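You operate a simulated robot arm through the tools that you are given. There is no shell and no other tool. Be economical: measure what you need, move in short steps, check, and stop when the job is done.

Carry out the task below with a simulated two-armed robot. There is one attempt and no reset: what you move stays moved.

## Task
Put the grey wick pad on the bottom shelf of the parts rack. Take the lid off the purple glue tub and lay it down on the guide rail shelf of the parts rack. Take the black wick pad and put it on the yellow disc. Fetch the black buffer and set it on the power pack shelf of the parts rack. Take the green bench tray on the top of the green bench and put it away on the tray patch. Put the fuse block on the top of the white bench away on the top of the green bench. Shut the green sample drawer. Take the blue felt test piece on the top of the vice bench and put it away on the lower oven shelf. Do these in any order.

Only the result counts: the job must be done as asked and must still hold three seconds after the hand-in. Knocking over, shifting, dropping, spilling or breaking anything else fails it. A push-on lid holds only when it is set on centred and level and pressed home; a screw cap is set on level and turned clockwise until tight.

## Robot
Two 7-joint arms with two-finger parallel grippers on one trunk, on a base that drives. Base frame: it is fixed to the floor where the robot stands at the start and does not move with it; the origin is under the middle of the robot, x ahead of it, y to its left, z up. Units: mm, degrees, N and s.
The left shoulder is at the start at [50, 165, 1238], the right one opposite. Places, roughly: black buffer (6x6x6 cm) [500, 0, 300]; black wick pad (6x5x4 cm) [600, -100, 1200]; blue felt test piece (9x6x3 cm) [-7400, -2400, 900]; bottom shelf of the parts rack [500, -200, 300]; fuse block (9x8x6 cm) [-9400, 1800, 900]; green bench tray (20x20x5 cm) [-7200, 1500, 900]; green sample drawer [-9100, -2700, 600]; grey wick pad (6x5x4 cm) [600, -200, 1200]; lower oven shelf [-5300, -4400, 600]; power pack shelf of the parts rack [500, -200, 1000]; top of the green bench [-7200, 2200, 800]; tray patch [-2500, 8200, 800]; yellow disc (9x9x1 cm) [700, 1300, 900]. Payload 3.91 kg a hand.
The tool frame of a hand sits at the grasp point between the pads (the TCP): z along the fingers, y along the line on which they close. The tips reach 30 mm beyond it. The gripper opens to 110 mm. The fingers are 20 mm wide and 10 mm thick; the gripper's body (48 by 112 mm) begins 55 mm behind the TCP.
Orientation is that of the tool frame in the base frame, as a unit quaternion [w, x, y, z]. With the fingers straight down and closing along the base's y, the tool's x points along the base's -x, its y along +y and its z along -z.

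## Interface
- The arms move only by the tool apply_moves. It takes "left_steps", "right_steps" or both (then of equal length, played together; a hand with none holds still); each is a list of rows, each a list of 7 numbers: the shift along the base's x, y, z in mm, then the turn, a rotation vector about the base's x, y, z in degrees, then the gripper command, from -1 (fully open) to 1 (shut), values between in proportion. In form: [[dx, dy, dz, rx, ry, rz, grip], ...]. A call has 1 to 12 rows; each row shifts and turns the commanded pose from where the row before left it. A row lasts 0.2 s, in which the tool goes at most 50 mm and 8.6 degrees; a call with a longer step from one row to the next is refused whole, and so is a gripper value outside its range. A pose out of reach is approached as far as the arm can. The call stops where the force on the tool passes 40 N (or 10 N more than at its start, if that is more) or the arm is blocked; 0.2 s more then pass. The fingers move at their own pace (about 45 mm/s each) and stop on an object; they squeeze with about 29 N. The grip force told is the motor's: it shows also when the fingers shut on nothing. Time passes only in rows, and 0.2 s behind the last, so rows that do not move let the fingers close. It gives the time, the measured TCP pose, the force on the tool (base axes), the opening and the grip force at its end, in the units of the frame above (readings bear some noise), with the torque about the TCP (base axes, N m) and any sound that the robot's microphone picked up.
- Cameras (640 x 400 px; columns grow to the right, rows downward): "scene" is now at [127, -18.5, 1419.1]; the picture's right is [-0.09, -1.00, 0.00], its down [-0.31, 0.03, -0.95] and it looks along [0.95, -0.08, -0.31] (base axes); focal length 214 px, centre (320, 200). "left" rides on the left gripper at [72, -17, -103] in its tool frame; the picture's right is [0.23, 0.97, 0.00], its down [-0.76, 0.18, -0.62] and it looks along [-0.61, 0.14, 0.78] (tool axes); focal length 222 px, centre (320, 200). "right" rides on the right gripper at [72, 17, -103] in its tool frame; the picture's right is [-0.23, 0.97, 0.00], its down [-0.76, -0.18, -0.62] and it looks along [-0.61, -0.14, 0.78] (tool axes); focal length 222 px, centre (320, 200). There is no depth. A picture from a camera that has moved, and an enlarged one, comes with that camera's place and axes in the base frame and with its lens. The place of the scene camera against the robot may be out by one fixed shift of up to 25 mm in any direction.
- snapshot(camera): a new picture of that camera. It takes no simulated time.
- raise_lower(by): slides the trunk up (or, below 0, down) by that many mm; the arms and the scene camera ride with it, the base frame stays. It gives what a move gives, with no picture.
- drive_base(legs): drives the robot by 1 to 6 legs, each [ahead, left, turn to the left] in mm, mm and degrees, along the robot's own axes; the way and the turn of a leg run together, so that a leg with both is an arc; at most 1500 mm and 180 degrees a leg. The arms and the cameras ride along, it lands a little off, and it stops where it bumps. It gives what a move gives.
- turn_head(pan, tilt): turns the head with the scene camera to pan (to the left, within 80 degrees either way) and tilt (down, from -29 to 69), counted from straight ahead of the robot. It gives what a move gives.
- enlarge(camera, box): a new picture of the part [left, top, right, bottom] of that camera's present view, enlarged. It takes no simulated time.
- finish_job(): hands the job in; it is judged then, once.

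Go step by step. Nothing tells you exact positions but the pictures and the camera data: compare them with the known pose of the tool, close in by small moves and look again before you grip or let go. The budget is 207 turns and 190 pictures, counting those below and the enlarged ones. Unless the task says otherwise, let go and move clear before handing in.

The tools are called after "Call:" as name(argument=value, ...) on one line, values as JSON. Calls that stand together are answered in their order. apply_moves: Moves the arms, as the interface text tells. Its arguments: {"type":"object","properties":{"left_steps":{"type":"array","items":{"type":"array","items":{"type":"number"}}},"right_steps":{"type":"array","items":{"type":"array","items":{"type":"number"}}}},"required":[]} The other tools are called the same way: raise_lower (by) slides the trunk up or down; drive_base (legs) drives the base; turn_head (pan, tilt) turns the head that bears the scene camera; snapshot (camera) takes a picture; enlarge (camera, box) takes an enlarged picture of a part of a camera's view; finish_job () hands the job in.

At the start:

```text
time: 0.0
left_tcp_pos: [281.3, 64.0, 1490.0]
left_orientation: [0.0, 0.0, 1.0, 0.0]
left_wrist_force: [-0.2, 0.2, -0.1]
left_wrist_torque: [0.0, -0.01, -0.02]
left_width: 110.3
left_finger_force: 0.1
right_tcp_pos: [352.9, -221.1, 1465.2]
right_orientation: [0.0, 0.0, 1.0, 0.0]
right_wrist_force: [-0.3, 0.4, -0.8]
right_wrist_torque: [0.01, 0.02, -0.01]
right_width: 109.8
right_finger_force: 0.1
trunk travel left (down, up): [-458.0, 45.0]
robot x, y, heading: [-0.3, 0.8, 0.1]
head pan, tilt: [-4.9, 18.1]
```

scene: 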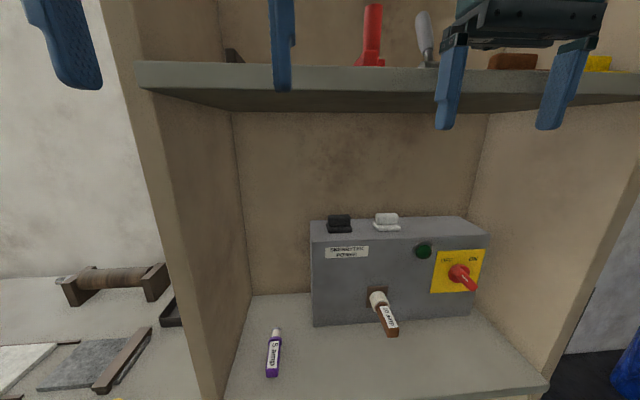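
right: 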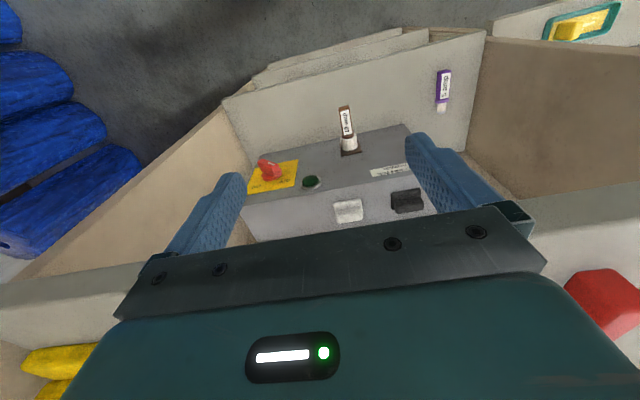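
left: 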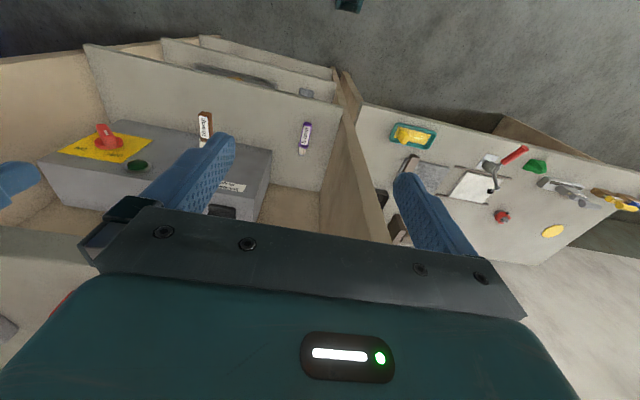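

I see the parts rack ahead with the power pack, and two wick pads on top of it (black and pale grey). First I look around with the head.

Call:
turn_head(pan=0, tilt=55)

Call:
snapshot(camera="scene")

Call:
turn_head(pan=60, tilt=25)

Call:
snapshot(camera="scene")

Call:
turn_head(pan=-60, tilt=25)

Call:
snapshot(camera="scene")

Call:
turn_head(pan=-5, tilt=-10)

Call:
snapshot(camera="scene")

```text
time: 1.0
left_tcp_pos: [280.7, 64.9, 1488.9]
left_orientation: [0.0, 0.0, 1.0, -0.001]
left_wrist_force: [-0.2, 0.5, -0.9]
left_wrist_torque: [0.0, 0.01, 0.02]
left_width: 109.9
left_finger_force: 0.1
right_tcp_pos: [352.7, -222.1, 1465.3]
right_orientation: [-0.001, 0.0, 1.0, 0.001]
right_wrist_force: [0.3, 0.1, -0.1]
right_wrist_torque: [-0.04, -0.01, 0.0]
right_width: 110.1
right_finger_force: 0.1
trunk travel left (down, up): [-458.0, 45.0]
robot x, y, heading: [-2.0, -1.9, 0.1]
head pan, tilt: [0.0, 55.0]
```

```text
186 pictures are left
camera scene: at [106.1, -10.5, 1363.9], right [0.0, -1.0, 0.0], down [-0.82, 0.0, -0.57], along [0.57, 0.0, -0.82], focal length 214 px, centre (320, 200)
```

scene: 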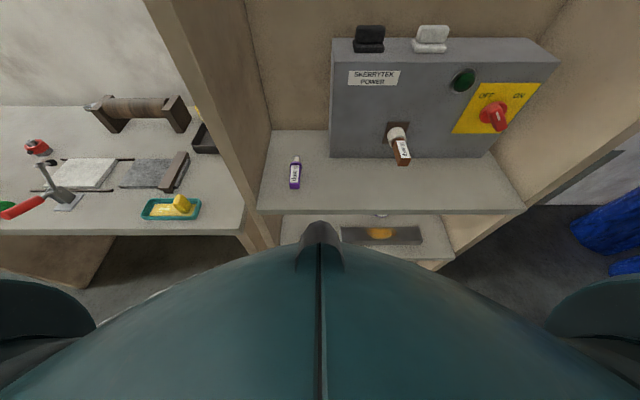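

```text
time: 2.3
left_tcp_pos: [281.8, 63.8, 1489.5]
left_orientation: [0.0, 0.001, 1.0, -0.001]
left_wrist_force: [-0.6, 0.2, 0.1]
left_wrist_torque: [0.01, 0.02, 0.02]
left_width: 109.9
left_finger_force: 0.0
right_tcp_pos: [353.3, -220.9, 1464.6]
right_orientation: [0.0, 0.0, 1.0, 0.0]
right_wrist_force: [0.3, -0.2, 0.9]
right_wrist_torque: [0.0, 0.02, -0.02]
right_width: 110.1
right_finger_force: 0.0
trunk travel left (down, up): [-458.0, 45.0]
robot x, y, heading: [-2.3, 1.4, 0.3]
head pan, tilt: [60.0, 25.0]
```

```text
185 pictures are left
camera scene: at [80.1, 69.3, 1407.8], right [0.87, -0.5, 0.0], down [-0.21, -0.37, -0.91], along [0.45, 0.78, -0.42], focal length 214 px, centre (320, 200)
```

scene: 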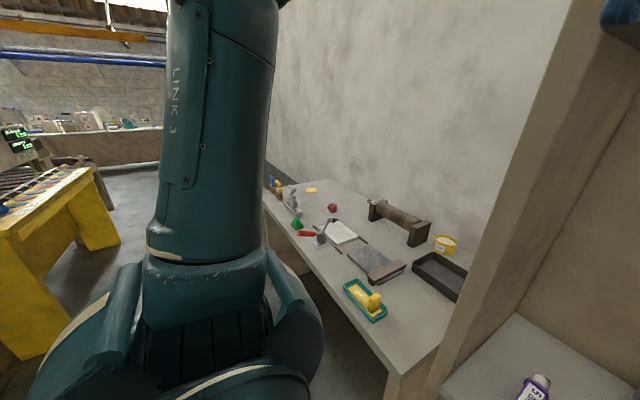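

```text
time: 4.3
left_tcp_pos: [281.0, 63.7, 1488.7]
left_orientation: [-0.001, 0.0, 1.0, 0.001]
left_wrist_force: [-0.5, -0.6, 0.2]
left_wrist_torque: [0.01, 0.0, -0.01]
left_width: 110.0
left_finger_force: 0.0
right_tcp_pos: [352.8, -222.1, 1465.5]
right_orientation: [0.0, 0.001, 1.0, 0.0]
right_wrist_force: [0.2, 0.4, -0.3]
right_wrist_torque: [0.01, 0.01, 0.0]
right_width: 109.9
right_finger_force: 0.1
trunk travel left (down, up): [-458.0, 45.0]
robot x, y, heading: [4.0, -1.5, 0.2]
head pan, tilt: [-60.0, 25.0]
```

```text
184 pictures are left
camera scene: at [80.1, -90.3, 1407.9], right [-0.87, -0.5, 0.0], down [-0.21, 0.37, -0.91], along [0.45, -0.78, -0.42], focal length 214 px, centre (320, 200)
```

scene: 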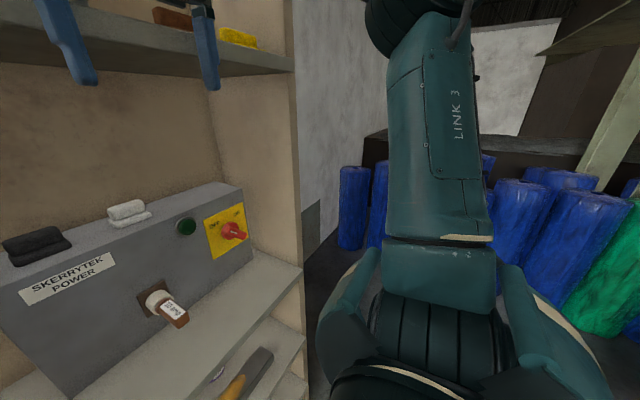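

```text
time: 5.6
left_tcp_pos: [281.4, 65.0, 1488.1]
left_orientation: [0.0, 0.001, 1.0, 0.0]
left_wrist_force: [-1.4, -0.2, -0.8]
left_wrist_torque: [0.04, 0.0, 0.01]
left_width: 110.3
left_finger_force: 0.0
right_tcp_pos: [352.6, -221.3, 1463.9]
right_orientation: [0.0, 0.001, 1.0, 0.0]
right_wrist_force: [0.2, -0.6, 0.1]
right_wrist_torque: [0.01, -0.02, 0.0]
right_width: 110.0
right_finger_force: 0.0
trunk travel left (down, up): [-458.0, 45.0]
robot x, y, heading: [-4.8, -0.1, -0.1]
head pan, tilt: [-5.0, -10.0]
```

```text
183 pictures are left
camera scene: at [118.0, -17.9, 1463.5], right [-0.09, -1.0, 0.0], down [0.17, -0.02, -0.98], along [0.98, -0.09, 0.17], focal length 214 px, centre (320, 200)
```

scene: 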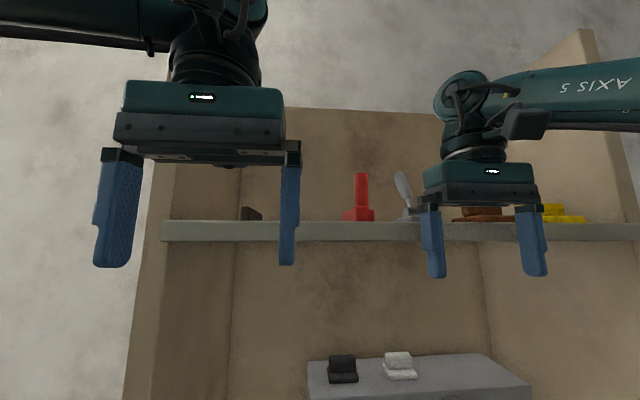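

The rack's shelves go well below view, so I back off and lower the trunk to see all of it.

Call:
drive_base(legs=[[-600, 0, 0]])

Call:
turn_head(pan=-8, tilt=30)

Call:
snapshot(camera="scene")

Call:
raise_lower(by=-450)

Call:
snapshot(camera="scene")

```text
time: 9.1
left_tcp_pos: [-337.6, 63.7, 1488.1]
left_orientation: [0.0, 0.002, 1.0, 0.0]
left_wrist_force: [-0.8, 0.0, 0.8]
left_wrist_torque: [-0.01, 0.0, 0.03]
left_width: 110.0
left_finger_force: 0.0
right_tcp_pos: [-266.8, -223.2, 1463.5]
right_orientation: [0.0, 0.003, 1.0, -0.001]
right_wrist_force: [0.6, 0.6, 0.4]
right_wrist_torque: [-0.01, -0.01, 0.02]
right_width: 109.9
right_finger_force: 0.1
trunk travel left (down, up): [-458.0, 45.0]
robot x, y, heading: [-616.7, 4.2, -0.4]
head pan, tilt: [-5.0, -10.0]
```

```text
time: 10.1
left_tcp_pos: [-337.0, 63.9, 1488.7]
left_orientation: [0.0, 0.001, 1.0, -0.001]
left_wrist_force: [0.5, -0.2, 0.3]
left_wrist_torque: [-0.02, 0.01, 0.02]
left_width: 110.2
left_finger_force: 0.1
right_tcp_pos: [-266.5, -222.0, 1464.7]
right_orientation: [0.001, 0.003, 1.0, 0.0]
right_wrist_force: [0.0, -0.6, -0.4]
right_wrist_torque: [-0.02, 0.02, 0.01]
right_width: 110.1
right_finger_force: 0.0
trunk travel left (down, up): [-458.0, 45.0]
robot x, y, heading: [-615.7, -1.1, -0.1]
head pan, tilt: [-8.0, 30.0]
```

```text
182 pictures are left
camera scene: at [-495.7, -22.1, 1400.0], right [-0.14, -0.99, 0.0], down [-0.49, 0.07, -0.87], along [0.86, -0.12, -0.5], focal length 214 px, centre (320, 200)
```

scene: 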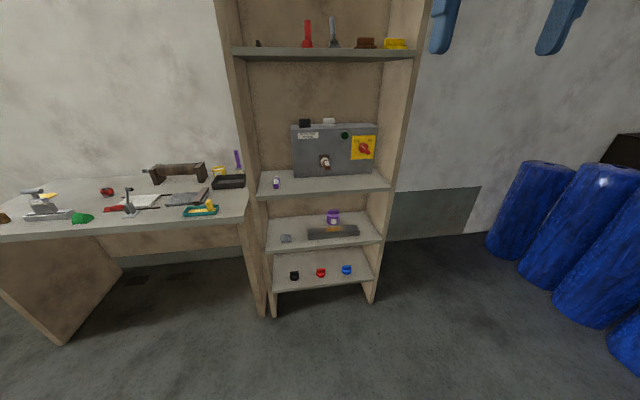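

```text
refused: -450 is not a number from -400 to 400
```

```text
181 pictures are left
camera scene: at [-495.7, -22.1, 1400.0], right [-0.14, -0.99, 0.0], down [-0.49, 0.07, -0.87], along [0.86, -0.12, -0.5], focal length 214 px, centre (320, 200)
```

scene: 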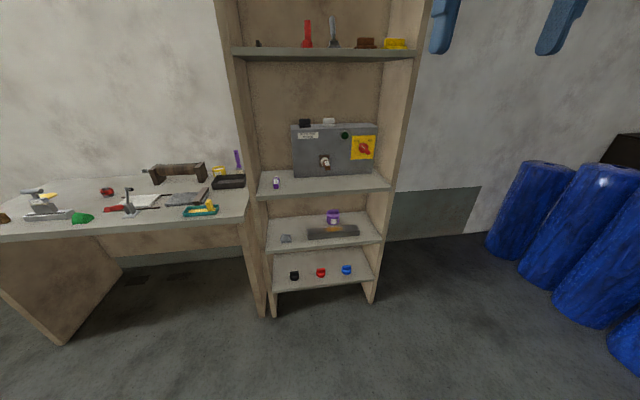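

The guide rail shelf is the second from the bottom (it also holds the purple tub). The bottom shelf holds the black, red and blue buffers. I lower the trunk for a closer look.

Call:
raise_lower(by=-400)

Call:
turn_head(pan=-10, tilt=20)

Call:
enlarge(camera="scene", box=[220, 100, 420, 340])

Call:
enlarge(camera="scene", box=[260, 160, 360, 222])

```text
time: 13.9
left_tcp_pos: [-337.6, 64.1, 1088.4]
left_orientation: [-0.001, 0.001, 1.0, -0.001]
left_wrist_force: [0.5, 1.1, -0.2]
left_wrist_torque: [-0.03, 0.02, -0.03]
left_width: 110.4
left_finger_force: 0.1
right_tcp_pos: [-266.9, -222.0, 1065.4]
right_orientation: [0.0, 0.002, 1.0, 0.001]
right_wrist_force: [0.4, -0.9, -1.1]
right_wrist_torque: [0.0, 0.0, 0.03]
right_width: 110.1
right_finger_force: 0.0
trunk travel left (down, up): [-58.0, 445.0]
robot x, y, heading: [-619.5, -0.7, -0.4]
head pan, tilt: [-8.0, 30.0]
```

```text
time: 14.7
left_tcp_pos: [-337.8, 63.9, 1088.3]
left_orientation: [0.0, 0.002, 1.0, -0.001]
left_wrist_force: [0.5, 0.2, 1.1]
left_wrist_torque: [0.02, 0.02, -0.02]
left_width: 110.0
left_finger_force: 0.2
right_tcp_pos: [-267.8, -222.4, 1064.3]
right_orientation: [0.0, 0.003, 1.0, 0.001]
right_wrist_force: [0.2, 0.1, 0.5]
right_wrist_torque: [-0.01, 0.01, 0.02]
right_width: 109.8
right_finger_force: 0.1
trunk travel left (down, up): [-58.0, 445.0]
robot x, y, heading: [-618.0, 3.9, -0.2]
head pan, tilt: [-10.0, 20.0]
```

```text
1.67 times, centred on (320, 220) of scene
camera zoom: at [-493.5, -25.7, 1015.9], right [-0.18, -0.98, 0.0], down [-0.34, 0.06, -0.94], along [0.92, -0.17, -0.34], focal length 358 px, centre (320, 167)
```

zoom: 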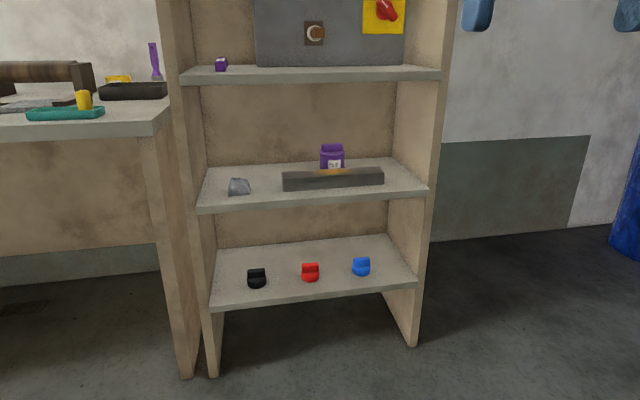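

```text
6.40 times, centred on (310, 191) of scene
camera zoom: at [-493.5, -25.7, 1015.9], right [-0.18, -0.98, 0.0], down [-0.34, 0.06, -0.94], along [0.92, -0.17, -0.34], focal length 1373 px, centre (384, 258)
```

zoom: 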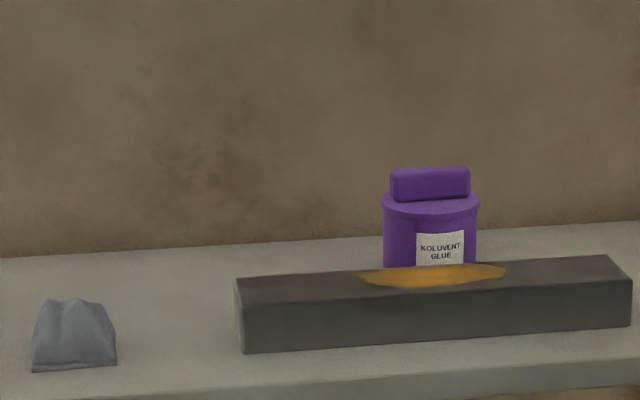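

The rack is clear to me: bottom shelf around z 250–290, guide rail shelf around z 590, power pack shelf around z 920. The right hand now needs to point forward with its camera on top, so I start turning it.

Call:
apply_moves(right_steps=[[0, 0, 0, -5.785, 0, 5.785, -1], [0, 0, 0, -5.785, 0, 5.785, -1], [0, 0, 0, -5.785, 0, 5.785, -1], [0, 0, 0, -5.785, 0, 5.785, -1], [0, 0, 0, -5.785, 0, 5.785, -1], [0, 0, 0, -5.785, 0, 5.785, -1], [0, 0, 0, -5.785, 0, 5.785, -1], [0, 0, 0, -5.785, 0, 5.785, -1], [0, 0, 0, -5.785, 0, 5.785, -1], [0, 0, 0, -5.785, 0, 5.785, -1], [0, 0, 0, -5.785, 0, 5.785, -1]])

Call:
apply_moves(right_steps=[[0, 0, 0, -5.785, 0, 5.785, -1], [0, 0, 0, -5.785, 0, 5.785, -1], [0, 0, 0, -5.785, 0, 5.785, -1], [0, 0, 0, -5.785, 0, 5.785, -1], [0, 0, 0, -5.785, 0, 5.785, -1], [0, 0, 0, -5.785, 0, 5.785, -1], [0, 0, 0, -5.785, 0, 5.785, -1], [0, 0, 0, -5.785, 0, 5.785, -1], [0, 0, 0, -5.785, 0, 5.785, -1], [0, 0, 0, -5.785, 0, 5.785, -1], [0, 0, 0, -5.785, 0, 5.785, -1]])

Call:
snapshot(camera="right")

```text
time: 17.1
left_tcp_pos: [-338.1, 62.1, 1088.3]
left_orientation: [0.001, 0.001, 1.0, 0.0]
left_wrist_force: [-0.6, 0.4, 0.6]
left_wrist_torque: [-0.02, 0.02, -0.03]
left_width: 109.8
left_finger_force: 0.1
right_tcp_pos: [-301.4, -174.3, 937.3]
right_orientation: [0.002, -0.498, 0.708, -0.5]
right_wrist_force: [-0.4, 1.4, 0.1]
right_wrist_torque: [0.02, 0.03, -0.01]
right_width: 110.0
right_finger_force: 0.1
right hand out of reach, approached as far as the arm can: row 2, 3, 4, 5, 6, 7, 8, 9, 10, 11
trunk travel left (down, up): [-58.0, 445.0]
robot x, y, heading: [-616.2, 0.3, -0.2]
head pan, tilt: [-10.0, 20.0]
```

```text
time: 19.5
left_tcp_pos: [-337.5, 63.6, 1088.4]
left_orientation: [0.0, 0.003, 1.0, 0.001]
left_wrist_force: [-0.2, 0.5, -0.3]
left_wrist_torque: [-0.02, -0.01, 0.01]
left_width: 110.1
left_finger_force: 0.1
right_tcp_pos: [-321.6, -158.0, 883.3]
right_orientation: [0.004, 0.605, -0.508, 0.612]
right_wrist_force: [-0.4, 0.5, 0.8]
right_wrist_torque: [0.0, 0.02, 0.02]
right_width: 109.7
right_finger_force: 0.0
right hand out of reach, approached as far as the arm can: row 1, 2, 3, 4, 5, 6, 7, 8, 9, 10, 11
trunk travel left (down, up): [-58.0, 445.0]
robot x, y, heading: [-619.4, 4.5, -0.2]
head pan, tilt: [-10.0, 20.0]
```

```text
178 pictures are left
camera right: at [-427.2, -143.9, 952.9], right [-0.54, -0.33, -0.77], down [-0.15, 0.94, -0.3], along [0.83, -0.05, -0.56], focal length 222 px, centre (320, 200)
```

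right: 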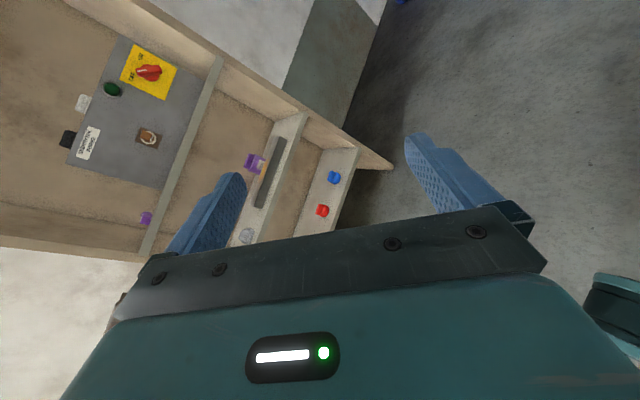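

The hand is partly limited at this height, so I move its target forward and down to where the forward-pointing pose is easier.

Call:
apply_moves(right_steps=[[20, 0, -40, 0, 0, 0, -1], [20, 0, -40, 0, 0, 0, -1], [20, 0, -40, 0, 0, 0, -1], [20, 0, -40, 0, 0, 0, -1], [20, 0, -40, 0, 0, 0, -1], [20, 0, -40, 0, 0, 0, -1], [20, 0, -40, 0, 0, 0, -1], [20, 0, 0, 0, 0, 0, -1], [20, 0, 0, 0, 0, 0, -1], [0, 0, 0, 0, 0, 0, -1], [0, 0, 0, 0, 0, 0, -1]])

Call:
snapshot(camera="right")

```text
time: 21.9
left_tcp_pos: [-336.8, 63.4, 1089.2]
left_orientation: [0.0, 0.001, 1.0, 0.0]
left_wrist_force: [-0.5, 0.8, 0.2]
left_wrist_torque: [0.01, -0.01, -0.01]
left_width: 109.7
left_finger_force: 0.0
right_tcp_pos: [-147.9, -151.8, 601.0]
right_orientation: [-0.002, 0.618, -0.482, 0.621]
right_wrist_force: [0.7, 0.2, 0.4]
right_wrist_torque: [0.02, -0.01, 0.02]
right_width: 110.3
right_finger_force: 0.0
trunk travel left (down, up): [-58.0, 445.0]
robot x, y, heading: [-618.6, 4.1, -0.1]
head pan, tilt: [-10.0, 20.0]
```

```text
177 pictures are left
camera right: at [-254.3, -142.9, 670.9], right [-0.52, -0.39, -0.76], down [-0.19, 0.92, -0.33], along [0.83, -0.03, -0.56], focal length 222 px, centre (320, 200)
```

right: 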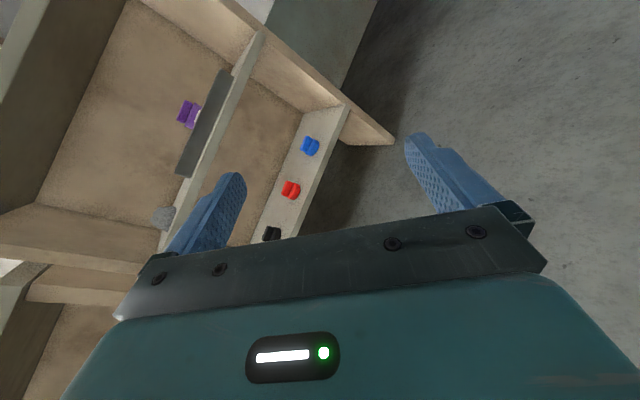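

The position is reachable now, and I finish the turn.

Call:
apply_moves(right_steps=[[0, 0, 0, -5.8, 0, 5.8, -1], [0, 0, 0, -5.8, 0, 5.8, -1], [0, 0, 0, -5.8, 0, 5.8, -1], [0, 0, 0, -5.8, 0, 5.8, -1], [0, 0, 0, -5.8, 0, 5.8, -1], [0, 0, 0, -5.8, 0, 5.8, -1], [0, 0, 0, -5.8, 0, 5.8, -1], [0, 0, 0, 0, 0, 0, -1]])

Call:
snapshot(camera="right")

```text
time: 23.7
left_tcp_pos: [-337.4, 64.0, 1089.6]
left_orientation: [0.0, 0.002, 1.0, 0.0]
left_wrist_force: [-0.2, 0.5, -0.7]
left_wrist_torque: [0.01, 0.03, 0.0]
left_width: 109.9
left_finger_force: 0.0
right_tcp_pos: [-262.8, -94.4, 693.6]
right_orientation: [-0.024, 0.722, -0.043, 0.69]
right_wrist_force: [0.9, -0.3, 0.1]
right_wrist_torque: [0.01, -0.02, -0.02]
right_width: 109.9
right_finger_force: 0.1
right hand out of reach, approached as far as the arm can: row 3, 4, 5, 6, 7
trunk travel left (down, up): [-58.0, 445.0]
robot x, y, heading: [-622.7, 2.9, -0.3]
head pan, tilt: [-10.0, 20.0]
```

```text
176 pictures are left
camera right: at [-363.0, -115.1, 769.3], right [-0.04, -0.95, -0.32], down [-0.65, 0.26, -0.71], along [0.76, 0.18, -0.63], focal length 222 px, centre (320, 200)
```

right: 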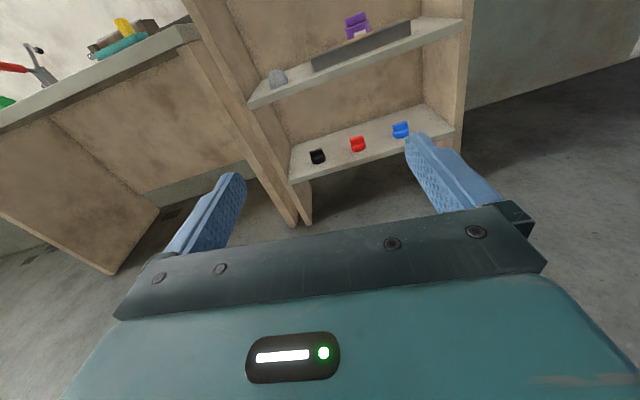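

The hand is now nearly level with the camera on top. I test how far forward it reaches in this pose.

Call:
apply_moves(right_steps=[[40, -10, -20, 0, 0, 0, -1], [40, -10, -20, 0, 0, 0, -1], [40, -10, -20, 0, 0, 0, -1], [40, -10, -20, 0, 0, 0, -1], [40, -10, -20, 0, 0, 0, -1], [40, -10, -20, 0, 0, 0, -1], [0, 0, 0, 0, 0, 0, -1]])

Call:
turn_head(pan=-20, tilt=40)

Call:
snapshot(camera="scene")

```text
time: 25.3
left_tcp_pos: [-337.2, 63.1, 1089.7]
left_orientation: [0.001, 0.002, 1.0, 0.0]
left_wrist_force: [0.2, 0.3, -1.0]
left_wrist_torque: [-0.01, 0.02, -0.01]
left_width: 110.1
left_finger_force: 0.0
right_tcp_pos: [-243.8, -94.3, 714.4]
right_orientation: [-0.028, 0.717, -0.05, 0.695]
right_wrist_force: [-0.4, 0.0, -0.3]
right_wrist_torque: [0.01, 0.0, 0.01]
right_width: 110.0
right_finger_force: 0.1
right hand out of reach, approached as far as the arm can: row 1, 2, 3, 4, 5, 6
trunk travel left (down, up): [-58.0, 445.0]
robot x, y, heading: [-620.3, 2.3, -0.4]
head pan, tilt: [-10.0, 20.0]
```

```text
time: 26.1
left_tcp_pos: [-337.0, 64.7, 1090.0]
left_orientation: [0.0, 0.002, 1.0, 0.0]
left_wrist_force: [-0.1, -0.5, 0.1]
left_wrist_torque: [0.02, 0.03, -0.01]
left_width: 110.0
left_finger_force: 0.0
right_tcp_pos: [-243.0, -94.1, 716.3]
right_orientation: [-0.029, 0.716, -0.05, 0.696]
right_wrist_force: [-0.6, 0.3, -0.5]
right_wrist_torque: [0.0, 0.0, 0.04]
right_width: 110.0
right_finger_force: 0.1
trunk travel left (down, up): [-58.0, 445.0]
robot x, y, heading: [-625.0, 3.4, -0.5]
head pan, tilt: [-20.0, 40.0]
```

```text
175 pictures are left
camera scene: at [-505.3, -38.5, 984.6], right [-0.35, -0.94, 0.0], down [-0.6, 0.22, -0.77], along [0.72, -0.27, -0.64], focal length 214 px, centre (320, 200)
```

scene: 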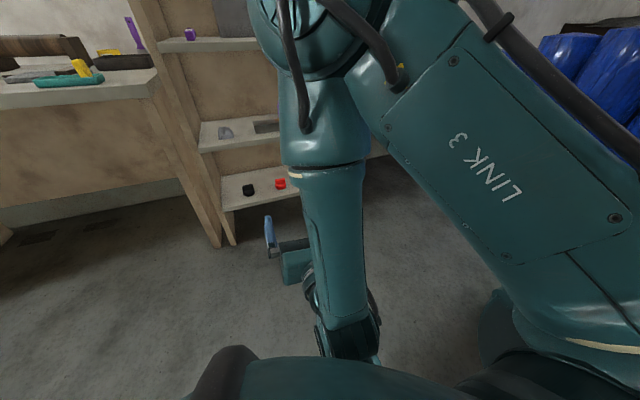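

That roll folds the arm badly, so I will use the natural wrist instead: fingers 45° forward-down with the camera looking level. I turn back that way.

Call:
apply_moves(right_steps=[[0, -10, 0, 7.56, 0, -3.13, -1], [0, -10, 0, 7.56, 0, -3.13, -1], [0, -10, 0, 7.56, 0, -3.13, -1], [0, -10, 0, 7.56, 0, -3.13, -1], [0, -10, 0, 7.56, 0, -3.13, -1], [0, -10, 0, 7.56, 0, -3.13, -1], [0, -10, 0, 7.56, 0, -3.13, -1], [0, -10, 0, 7.56, 0, -3.13, -1], [0, -10, 0, 7.56, 0, -3.13, -1], [0, -10, 0, 7.56, 0, -3.13, -1], [0, -10, 0, 7.56, 0, -3.13, -1]])

Call:
apply_moves(right_steps=[[0, -5, 0, 7.56, 0, -3.13, -1], [0, -5, 0, 7.56, 0, -3.13, -1], [0, -5, 0, 7.56, 0, -3.13, -1], [0, -5, 0, 7.56, 0, -3.13, -1], [0, -5, 0, 7.56, 0, -3.13, -1], [0, -5, 0, 7.56, 0, -3.13, -1], [0, -5, 0, 7.56, 0, -3.13, -1], [0, -5, 0, 7.56, 0, -3.13, -1], [0, -5, 0, 7.56, 0, -3.13, -1], [0, -5, 0, 7.56, 0, -3.13, -1], [0, -5, 0, 7.56, 0, -3.13, -1]])

Call:
snapshot(camera="right")

```text
time: 28.5
left_tcp_pos: [-337.0, 63.2, 1089.9]
left_orientation: [0.0, 0.002, 1.0, 0.0]
left_wrist_force: [0.4, 0.4, 0.4]
left_wrist_torque: [-0.03, 0.0, 0.04]
left_width: 109.9
left_finger_force: 0.0
right_tcp_pos: [-220.1, -186.4, 696.7]
right_orientation: [0.3, -0.476, 0.68, -0.471]
right_wrist_force: [-0.6, -0.3, 0.7]
right_wrist_torque: [0.04, -0.01, -0.01]
right_width: 110.1
right_finger_force: 0.0
right hand out of reach, approached as far as the arm can: row 3, 5, 6, 7, 8, 9, 10, 11
trunk travel left (down, up): [-58.0, 445.0]
robot x, y, heading: [-619.5, 0.0, -0.2]
head pan, tilt: [-20.0, 40.0]
```

```text
time: 30.9
left_tcp_pos: [-337.9, 63.9, 1088.3]
left_orientation: [0.001, 0.003, 1.0, 0.0]
left_wrist_force: [0.6, -0.4, -0.1]
left_wrist_torque: [-0.03, -0.01, -0.01]
left_width: 109.8
left_finger_force: 0.0
right_tcp_pos: [-204.8, -235.9, 693.7]
right_orientation: [0.395, 0.043, 0.917, 0.031]
right_wrist_force: [-0.4, -0.3, 0.3]
right_wrist_torque: [-0.01, 0.03, 0.0]
right_width: 109.8
right_finger_force: 0.0
right hand out of reach, approached as far as the arm can: row 2, 4, 6, 10
trunk travel left (down, up): [-58.0, 445.0]
robot x, y, heading: [-620.6, 4.3, -0.4]
head pan, tilt: [-20.0, 40.0]
```

```text
174 pictures are left
camera right: at [-329.0, -213.2, 714.7], right [0.21, 0.94, 0.25], down [0.06, -0.27, 0.96], along [0.98, -0.19, -0.11], focal length 222 px, centre (320, 200)
```

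right: 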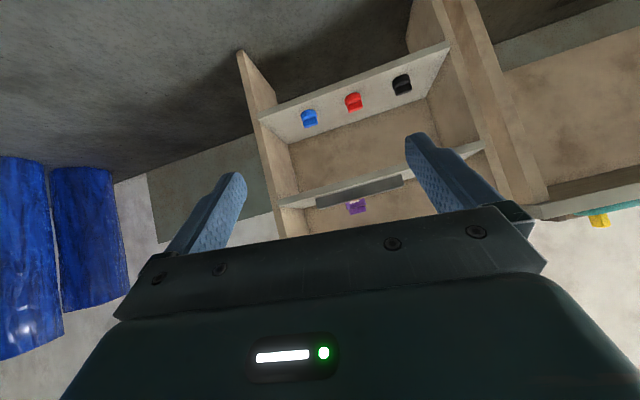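

The hand is in a usable 45° pose. I level it and test reaching down to bottom shelf height in free space.

Call:
apply_moves(right_steps=[[10, 5, -40, -5.2, 1.6, 3.2, -1], [10, 5, -40, 0, 0, 0, -1], [10, 5, -40, 0, 0, 0, -1], [10, 5, -40, 0, 0, 0, -1], [10, 5, -40, 0, 0, 0, -1], [10, 5, -40, 0, 0, 0, -1], [10, 5, -40, 0, 0, 0, -1], [10, 5, -40, 0, 0, 0, -1], [10, 5, -40, 0, 0, 0, -1], [10, 5, -40, 0, 0, 0, -1], [0, 0, 0, 0, 0, 0, -1]])

Call:
snapshot(camera="right")

Call:
snapshot(camera="scene")

```text
time: 33.3
left_tcp_pos: [-337.9, 63.2, 1089.4]
left_orientation: [0.0, 0.002, 1.0, 0.0]
left_wrist_force: [0.3, -0.2, 0.1]
left_wrist_torque: [0.0, 0.0, 0.02]
left_width: 110.0
left_finger_force: 0.0
right_tcp_pos: [-129.7, -167.3, 474.0]
right_orientation: [0.38, 0.001, 0.925, -0.006]
right_wrist_force: [0.6, 0.4, 0.5]
right_wrist_torque: [0.01, 0.04, 0.02]
right_width: 110.1
right_finger_force: 0.0
right hand out of reach, approached as far as the arm can: row 4, 5, 6, 7, 8, 9, 10
trunk travel left (down, up): [-58.0, 445.0]
robot x, y, heading: [-619.7, 3.6, -0.3]
head pan, tilt: [-20.0, 40.0]
```

```text
173 pictures are left
camera right: at [-252.7, -148.2, 495.9], right [0.17, 0.97, 0.15], down [0.1, -0.17, 0.98], along [0.98, -0.15, -0.13], focal length 222 px, centre (320, 200)
```

right: 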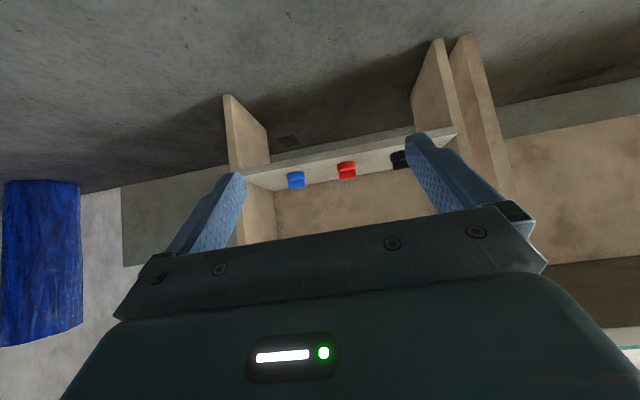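

```text
172 pictures are left
camera scene: at [-505.4, -38.6, 984.6], right [-0.35, -0.94, 0.0], down [-0.6, 0.22, -0.77], along [0.72, -0.27, -0.64], focal length 214 px, centre (320, 200)
```

scene: 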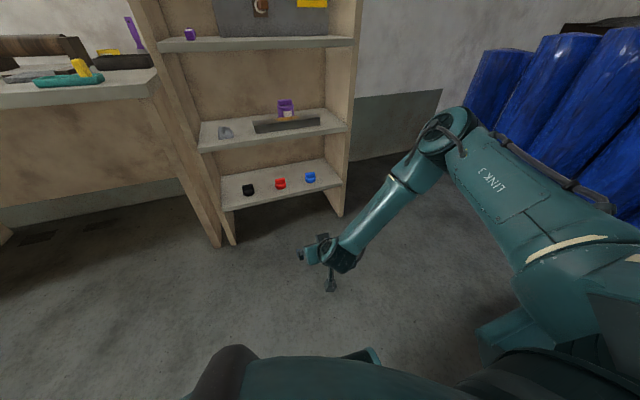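

It stops short at z 474, probably a wrist or elbow limit. I probe other directions.

Call:
apply_moves(right_steps=[[0, -40, 0, 0, 0, 0, -1], [0, -40, 0, 0, 0, 0, -1], [0, -40, 0, 0, 0, 0, -1], [0, 0, -40, 0, 0, 0, -1], [0, 0, -40, 0, 0, 0, -1], [0, 0, -40, 0, 0, 0, -1], [0, 0, -40, 0, 0, 0, -1], [0, 0, 0, 0, 0, 0, -1]])

Call:
apply_moves(right_steps=[[0, 0, 0, 0, 8, 0, -1], [0, 0, 0, 0, 8, 0, -1], [0, 0, 0, 0, 8, 0, -1], [0, 0, -40, 0, 0, 0, -1], [0, 0, -40, 0, 0, 0, -1], [0, 0, -40, 0, 0, 0, -1], [0, 0, 0, 0, 0, 0, -1]])

Call:
snapshot(camera="scene")

```text
time: 35.1
left_tcp_pos: [-337.2, 63.1, 1089.4]
left_orientation: [0.0, 0.002, 1.0, -0.001]
left_wrist_force: [0.7, -0.1, -0.6]
left_wrist_torque: [0.0, 0.0, 0.03]
left_width: 110.0
left_finger_force: 0.1
right_tcp_pos: [-115.2, -188.2, 490.4]
right_orientation: [0.38, 0.0, 0.925, -0.005]
right_wrist_force: [-0.6, -1.1, -0.3]
right_wrist_torque: [-0.01, -0.01, -0.01]
right_width: 109.8
right_finger_force: 0.0
right hand out of reach, approached as far as the arm can: row 1, 2, 3, 4, 5, 6, 7
trunk travel left (down, up): [-58.0, 445.0]
robot x, y, heading: [-617.5, 3.4, -0.2]
head pan, tilt: [-20.0, 40.0]
```

```text
time: 36.7
left_tcp_pos: [-337.7, 64.4, 1088.1]
left_orientation: [0.0, 0.002, 1.0, 0.0]
left_wrist_force: [-0.2, -0.2, -0.1]
left_wrist_torque: [0.02, 0.01, 0.0]
left_width: 109.7
left_finger_force: 0.0
right_tcp_pos: [-116.5, -189.8, 369.0]
right_orientation: [0.184, 0.0, 0.983, -0.003]
right_wrist_force: [-1.2, 0.1, -0.1]
right_wrist_torque: [0.02, 0.01, -0.01]
right_width: 110.1
right_finger_force: 0.0
trunk travel left (down, up): [-58.0, 445.0]
robot x, y, heading: [-622.2, 0.1, -0.1]
head pan, tilt: [-20.0, 40.0]
```

```text
171 pictures are left
camera scene: at [-505.3, -38.6, 984.5], right [-0.35, -0.94, 0.0], down [-0.6, 0.22, -0.77], along [0.72, -0.27, -0.64], focal length 214 px, centre (320, 200)
```

scene: 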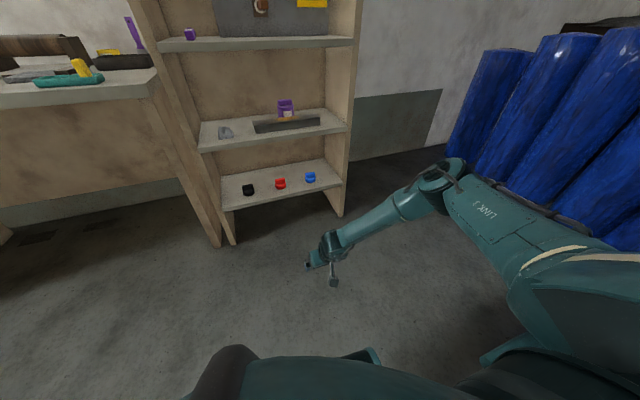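

A lower, folded arm is what limits the wrist. I raise the trunk so the arm stretches, and try the 45° pitch again.

Call:
raise_lower(by=250)

Call:
apply_moves(right_steps=[[0, 0, -40, 0, 0, 0, -1], [0, 0, -40, 0, 0, 0, -1], [0, 0, -40, 0, 0, 0, -1], [0, 0, -40, 0, 0, 0, -1], [0, 0, -40, 0, 0, 0, -1], [0, 0, -40, 0, 0, 0, -1], [0, 0, -40, 0, 0, 0, -1], [0, 0, -20, 0, -8, 0, -1], [0, 0, -20, 0, -8, 0, -1], [0, 0, 0, 0, -8, 0, -1], [0, 0, 0, 0, -8, 0, -1], [0, 0, 0, 0, 0, 0, -1]])

Call:
turn_head(pan=-20, tilt=50)

Call:
snapshot(camera="scene")

```text
time: 39.3
left_tcp_pos: [-336.8, 64.0, 1339.1]
left_orientation: [0.0, 0.002, 1.0, 0.0]
left_wrist_force: [0.5, 0.1, 0.4]
left_wrist_torque: [0.02, 0.01, 0.02]
left_width: 109.8
left_finger_force: 0.1
right_tcp_pos: [-115.1, -190.1, 618.6]
right_orientation: [0.183, 0.0, 0.983, -0.002]
right_wrist_force: [0.4, 0.5, 0.0]
right_wrist_torque: [-0.01, 0.02, 0.02]
right_width: 110.1
right_finger_force: 0.2
trunk travel left (down, up): [-308.0, 195.0]
robot x, y, heading: [-619.3, 0.8, -0.2]
head pan, tilt: [-20.0, 40.0]
```

```text
time: 41.9
left_tcp_pos: [-336.8, 63.5, 1338.0]
left_orientation: [0.001, 0.001, 1.0, 0.0]
left_wrist_force: [-0.1, -0.4, 0.4]
left_wrist_torque: [0.0, 0.03, -0.04]
left_width: 110.3
left_finger_force: 0.0
right_tcp_pos: [-153.8, -185.3, 407.7]
right_orientation: [0.291, 0.004, 0.957, -0.017]
right_wrist_force: [-0.3, -0.1, 0.1]
right_wrist_torque: [-0.02, 0.02, -0.01]
right_width: 109.9
right_finger_force: 0.0
right hand out of reach, approached as far as the arm can: row 5, 6, 7, 8, 9, 10, 11
trunk travel left (down, up): [-308.0, 195.0]
robot x, y, heading: [-617.7, 0.6, -0.3]
head pan, tilt: [-20.0, 40.0]
```

```text
time: 42.6
left_tcp_pos: [-337.4, 63.4, 1339.8]
left_orientation: [0.001, 0.003, 1.0, 0.0]
left_wrist_force: [-1.0, -0.2, 0.9]
left_wrist_torque: [-0.01, 0.02, -0.01]
left_width: 110.0
left_finger_force: 0.1
right_tcp_pos: [-153.6, -185.9, 407.7]
right_orientation: [0.291, 0.004, 0.957, -0.018]
right_wrist_force: [0.0, -0.3, -0.4]
right_wrist_torque: [0.0, -0.02, 0.01]
right_width: 110.0
right_finger_force: 0.1
trunk travel left (down, up): [-308.0, 195.0]
robot x, y, heading: [-619.3, 3.7, -0.4]
head pan, tilt: [-20.0, 50.0]
```

```text
170 pictures are left
camera scene: at [-512.9, -35.8, 1220.4], right [-0.35, -0.94, 0.0], down [-0.72, 0.27, -0.64], along [0.6, -0.22, -0.77], focal length 214 px, centre (320, 200)
```

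scene: 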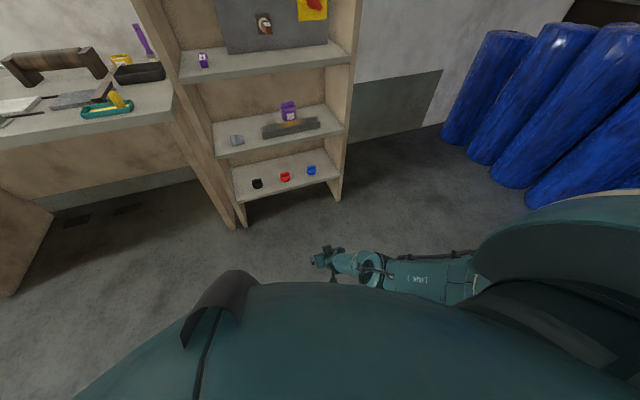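

With the trunk high it ran out of reach, and with the trunk low the pitch was limited. I try a low trunk with the tool leaning forward and to the left, which suits the right elbow.

Call:
apply_moves(right_steps=[[5, 0, 40, 0, 7, 0, -1], [5, 0, 40, 0, 6, 0, -1], [5, 0, 40, 0, 0, 0, -1], [5, 0, 40, 0, 0, 0, -1], [5, 0, 40, 0, 0, 0, -1]])

Call:
raise_lower(by=-300)

Call:
apply_moves(right_steps=[[0, 0, 0, 5.7, -5.7, 0, -1], [0, 0, 0, 5.7, -5.7, 0, -1], [0, 0, 0, 5.7, -5.7, 0, -1], [0, 0, 0, 5.7, -5.7, 0, -1], [0, 0, 0, 5.7, -5.7, 0, -1], [0, 0, 0, 0, 0, 0, -1]])

Call:
turn_head(pan=-20, tilt=40)

Call:
snapshot(camera="scene")

```text
time: 43.8
left_tcp_pos: [-336.6, 65.0, 1339.1]
left_orientation: [0.001, 0.002, 1.0, 0.0]
left_wrist_force: [-0.7, 0.0, 0.0]
left_wrist_torque: [0.03, 0.02, -0.04]
left_width: 109.9
left_finger_force: 0.1
right_tcp_pos: [-128.1, -185.8, 603.8]
right_orientation: [0.18, 0.002, 0.983, -0.018]
right_wrist_force: [-0.5, 0.3, -0.2]
right_wrist_torque: [0.01, -0.03, 0.03]
right_width: 109.9
right_finger_force: 0.1
trunk travel left (down, up): [-308.0, 195.0]
robot x, y, heading: [-619.0, 2.8, -0.1]
head pan, tilt: [-20.0, 50.0]
```

```text
time: 46.8
left_tcp_pos: [-337.6, 64.3, 1038.8]
left_orientation: [0.0, 0.003, 1.0, -0.001]
left_wrist_force: [0.4, -0.6, 0.5]
left_wrist_torque: [-0.01, -0.05, 0.01]
left_width: 110.3
left_finger_force: 0.0
right_tcp_pos: [-128.1, -186.5, 303.4]
right_orientation: [0.181, 0.001, 0.983, -0.017]
right_wrist_force: [0.5, 0.3, -0.2]
right_wrist_torque: [0.0, 0.0, -0.01]
right_width: 109.8
right_finger_force: 0.0
trunk travel left (down, up): [-8.0, 495.0]
robot x, y, heading: [-619.2, 3.0, -0.2]
head pan, tilt: [-20.0, 50.0]
```

```text
time: 48.2
left_tcp_pos: [-338.3, 63.5, 1038.1]
left_orientation: [0.0, 0.002, 1.0, 0.0]
left_wrist_force: [-0.8, -0.1, 0.7]
left_wrist_torque: [-0.02, 0.03, 0.03]
left_width: 109.9
left_finger_force: 0.0
right_tcp_pos: [-126.9, -170.9, 304.3]
right_orientation: [0.41, 0.051, 0.883, 0.223]
right_wrist_force: [0.0, -1.1, -0.6]
right_wrist_torque: [0.0, 0.02, 0.0]
right_width: 109.9
right_finger_force: 0.0
right hand out of reach, approached as far as the arm can: row 3
trunk travel left (down, up): [-8.0, 495.0]
robot x, y, heading: [-618.8, 3.3, -0.1]
head pan, tilt: [-20.0, 50.0]
```

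```text
time: 48.9
left_tcp_pos: [-337.2, 63.6, 1039.4]
left_orientation: [0.0, 0.001, 1.0, 0.0]
left_wrist_force: [0.2, 0.1, 0.4]
left_wrist_torque: [0.03, -0.02, 0.0]
left_width: 110.1
left_finger_force: 0.0
right_tcp_pos: [-127.9, -169.4, 305.6]
right_orientation: [0.409, 0.051, 0.884, 0.222]
right_wrist_force: [0.0, -0.2, -0.1]
right_wrist_torque: [0.0, -0.04, 0.01]
right_width: 109.8
right_finger_force: 0.1
trunk travel left (down, up): [-8.0, 495.0]
robot x, y, heading: [-621.0, -0.1, -0.1]
head pan, tilt: [-20.0, 40.0]
```

```text
169 pictures are left
camera scene: at [-505.4, -38.5, 934.5], right [-0.35, -0.94, 0.0], down [-0.6, 0.22, -0.77], along [0.72, -0.27, -0.64], focal length 214 px, centre (320, 200)
```

scene: 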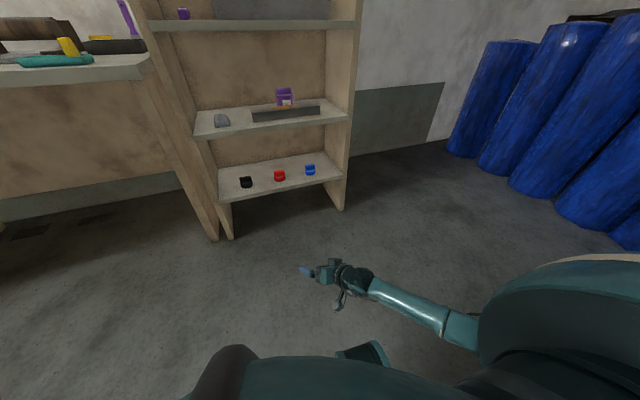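

This posture works at z 305, pointing well forward. I straighten it to point straight ahead at 35° below level with the fingers closing along y, then test reach.

Call:
apply_moves(right_steps=[[0, 0, 0, -6.4, -1.3, -1.65, -1], [0, 0, 0, -6.4, -1.3, -1.65, -1], [0, 0, 0, -6.4, -1.3, -1.65, -1], [0, 0, 0, -6.4, -1.3, -1.65, -1], [0, 0, 0, 0, 0, 0, -1]])

Call:
apply_moves(right_steps=[[30, 0, 0, 0, 0, 0, -1], [30, 0, 0, 0, 0, 0, -1], [30, 0, 0, 0, 0, 0, -1], [0, 0, 0, 0, 0, 0, -1]])

Call:
snapshot(camera="right")

```text
time: 49.6
left_tcp_pos: [-337.5, 64.4, 1039.9]
left_orientation: [0.002, 0.001, 1.0, 0.0]
left_wrist_force: [0.3, 0.2, -0.2]
left_wrist_torque: [0.01, -0.04, -0.01]
left_width: 110.3
left_finger_force: 0.1
right_tcp_pos: [-113.8, -254.6, 318.3]
right_orientation: [0.447, -0.008, 0.892, 0.061]
right_wrist_force: [0.0, -0.1, -0.2]
right_wrist_torque: [0.04, 0.01, 0.02]
right_width: 109.9
right_finger_force: 0.1
right hand out of reach, approached as far as the arm can: row 2, 3
trunk travel left (down, up): [-8.0, 495.0]
robot x, y, heading: [-616.3, -1.1, -0.4]
head pan, tilt: [-20.0, 40.0]
stopped in row 3 (right hand): the arm was blocked; the commanded pose is now the measured one
```

```text
time: 50.6
left_tcp_pos: [-336.8, 63.3, 1039.4]
left_orientation: [0.001, 0.003, 1.0, 0.0]
left_wrist_force: [-0.3, -1.0, -0.3]
left_wrist_torque: [-0.01, 0.0, 0.0]
left_width: 110.2
left_finger_force: 0.1
right_tcp_pos: [-22.5, -252.4, 315.6]
right_orientation: [0.446, -0.007, 0.893, 0.063]
right_wrist_force: [0.1, 0.5, 0.7]
right_wrist_torque: [0.01, 0.0, -0.01]
right_width: 110.1
right_finger_force: 0.1
trunk travel left (down, up): [-8.0, 495.0]
robot x, y, heading: [-617.7, 4.1, -0.3]
head pan, tilt: [-20.0, 40.0]
```

```text
168 pictures are left
camera right: at [-151.2, -244.6, 321.8], right [0.07, 0.96, 0.29], down [-0.02, -0.28, 0.96], along [1.0, -0.07, 0.0], focal length 222 px, centre (320, 200)
```

right: 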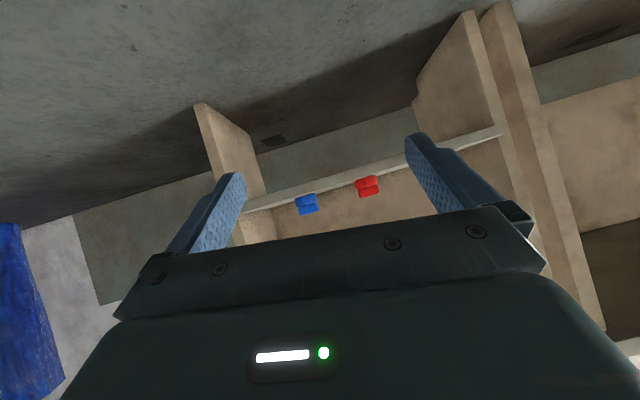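

The bottom shelf's top is near z 296. I level the hand, raise it a bit, and drive left and ahead towards the black buffer.

Call:
apply_moves(right_steps=[[0, 0, 30, -6.0, -1.9, -4.0, -1], [0, 0, 30, 0, 0, 0, -1], [0, 0, 0, 0, 0, 0, -1]])

Call:
drive_base(legs=[[0, 230, 0], [230, 0, 0]])

Call:
snapshot(camera="right")

```text
time: 51.4
left_tcp_pos: [-338.5, 62.7, 1038.7]
left_orientation: [0.0, 0.003, 1.0, 0.0]
left_wrist_force: [0.6, 0.3, -0.6]
left_wrist_torque: [0.03, -0.03, 0.04]
left_width: 110.0
left_finger_force: 0.1
right_tcp_pos: [-26.1, -256.2, 352.0]
right_orientation: [0.45, -0.006, 0.892, 0.046]
right_wrist_force: [-0.4, -0.3, 1.6]
right_wrist_torque: [0.03, 0.05, -0.03]
right_width: 109.9
right_finger_force: 0.0
right hand out of reach, approached as far as the arm can: row 1
trunk travel left (down, up): [-8.0, 495.0]
robot x, y, heading: [-618.6, 1.3, -0.4]
head pan, tilt: [-20.0, 40.0]
```

```text
time: 54.5
left_tcp_pos: [-106.4, 294.1, 1040.1]
left_orientation: [0.0, 0.004, 1.0, -0.001]
left_wrist_force: [0.1, -0.6, -0.4]
left_wrist_torque: [-0.03, 0.02, 0.02]
left_width: 109.8
left_finger_force: 0.0
right_tcp_pos: [204.5, -26.6, 353.3]
right_orientation: [0.451, -0.006, 0.891, 0.046]
right_wrist_force: [0.4, 0.4, 0.2]
right_wrist_torque: [-0.01, 0.0, -0.02]
right_width: 110.1
right_finger_force: 0.0
trunk travel left (down, up): [-8.0, 495.0]
robot x, y, heading: [-386.9, 229.8, -0.3]
head pan, tilt: [-20.0, 40.0]
```

```text
167 pictures are left
camera right: at [76.9, -16.6, 356.9], right [0.08, 0.96, 0.26], down [-0.04, -0.26, 0.97], along [1.0, -0.09, 0.02], focal length 222 px, centre (320, 200)
```

right: 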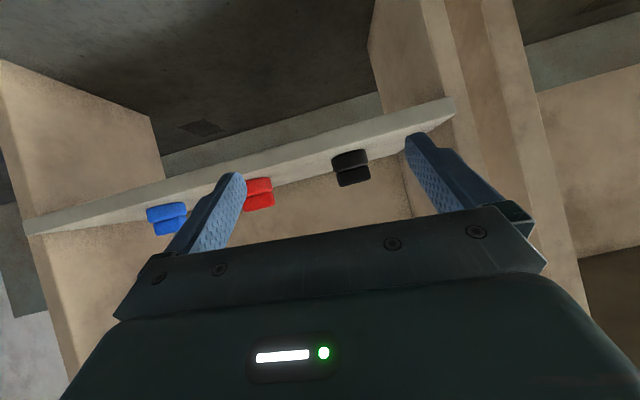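

The black buffer is at about (452, 12, 326) by two agreeing sightlines. I centre the hand on it laterally and drive closer.

Call:
apply_moves(right_steps=[[0, 38, 15, 0, 0, 0, -1], [0, 0, 0, 0, 0, 0, -1]])

Call:
drive_base(legs=[[160, 0, 0]])

Call:
snapshot(camera="right")

```text
time: 55.1
left_tcp_pos: [-106.8, 294.1, 1039.0]
left_orientation: [0.001, 0.004, 1.0, -0.001]
left_wrist_force: [0.0, 0.0, -0.5]
left_wrist_torque: [-0.02, 0.0, 0.01]
left_width: 110.3
left_finger_force: 0.1
right_tcp_pos: [204.4, -26.6, 352.8]
right_orientation: [0.451, -0.006, 0.891, 0.047]
right_wrist_force: [0.0, 0.4, 0.4]
right_wrist_torque: [0.02, 0.02, 0.03]
right_width: 109.9
right_finger_force: 0.1
right hand out of reach, approached as far as the arm can: row 1
trunk travel left (down, up): [-8.0, 495.0]
robot x, y, heading: [-383.3, 230.5, -0.6]
head pan, tilt: [-20.0, 40.0]
```

```text
time: 56.5
left_tcp_pos: [53.8, 292.9, 1039.6]
left_orientation: [0.001, 0.003, 1.0, -0.001]
left_wrist_force: [0.2, -0.9, -0.8]
left_wrist_torque: [-0.04, 0.0, -0.01]
left_width: 110.4
left_finger_force: 0.1
right_tcp_pos: [365.4, -26.2, 352.0]
right_orientation: [0.452, -0.007, 0.891, 0.047]
right_wrist_force: [0.3, 0.6, 0.1]
right_wrist_torque: [-0.02, 0.02, 0.01]
right_width: 110.0
right_finger_force: 0.1
trunk travel left (down, up): [-8.0, 495.0]
robot x, y, heading: [-225.6, 231.6, -0.0]
head pan, tilt: [-20.0, 40.0]
```

```text
166 pictures are left
camera right: at [237.3, -16.9, 356.9], right [0.08, 0.96, 0.26], down [-0.04, -0.26, 0.97], along [1.0, -0.09, 0.02], focal length 222 px, centre (320, 200)
```

right: 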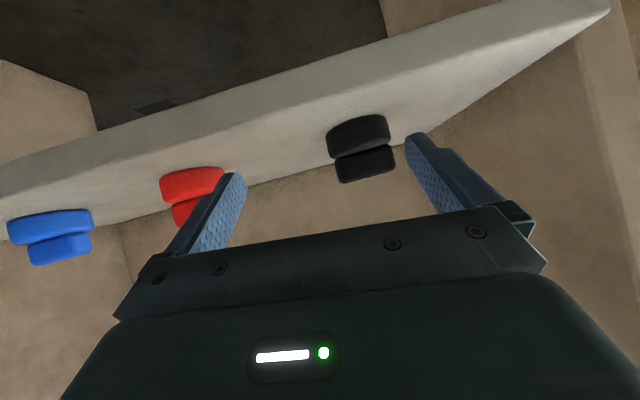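

The estimate holds (452, 14, 323). I shift left 40 mm with the base and drive the last bit forward.

Call:
drive_base(legs=[[0, 40, 0], [45, 0, 0]])

Call:
snapshot(camera="right")

```text
time: 57.9
left_tcp_pos: [98.3, 332.7, 1039.4]
left_orientation: [0.0, 0.002, 1.0, -0.001]
left_wrist_force: [0.3, 0.5, 0.8]
left_wrist_torque: [0.03, 0.01, 0.03]
left_width: 109.9
left_finger_force: 0.1
right_tcp_pos: [409.3, 12.4, 353.1]
right_orientation: [0.451, -0.007, 0.891, 0.047]
right_wrist_force: [0.7, -0.7, -0.7]
right_wrist_torque: [-0.01, 0.0, -0.03]
right_width: 110.0
right_finger_force: 0.0
trunk travel left (down, up): [-8.0, 495.0]
robot x, y, heading: [-182.5, 268.3, -0.4]
head pan, tilt: [-20.0, 40.0]
```

```text
165 pictures are left
camera right: at [282.2, 23.2, 356.9], right [0.08, 0.96, 0.26], down [-0.04, -0.26, 0.97], along [1.0, -0.09, 0.02], focal length 222 px, centre (320, 200)
```

right: 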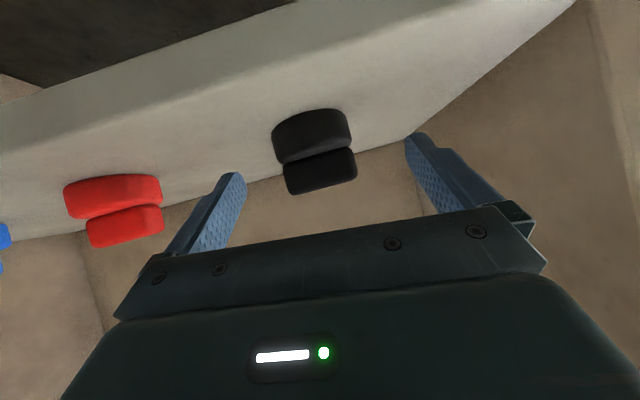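

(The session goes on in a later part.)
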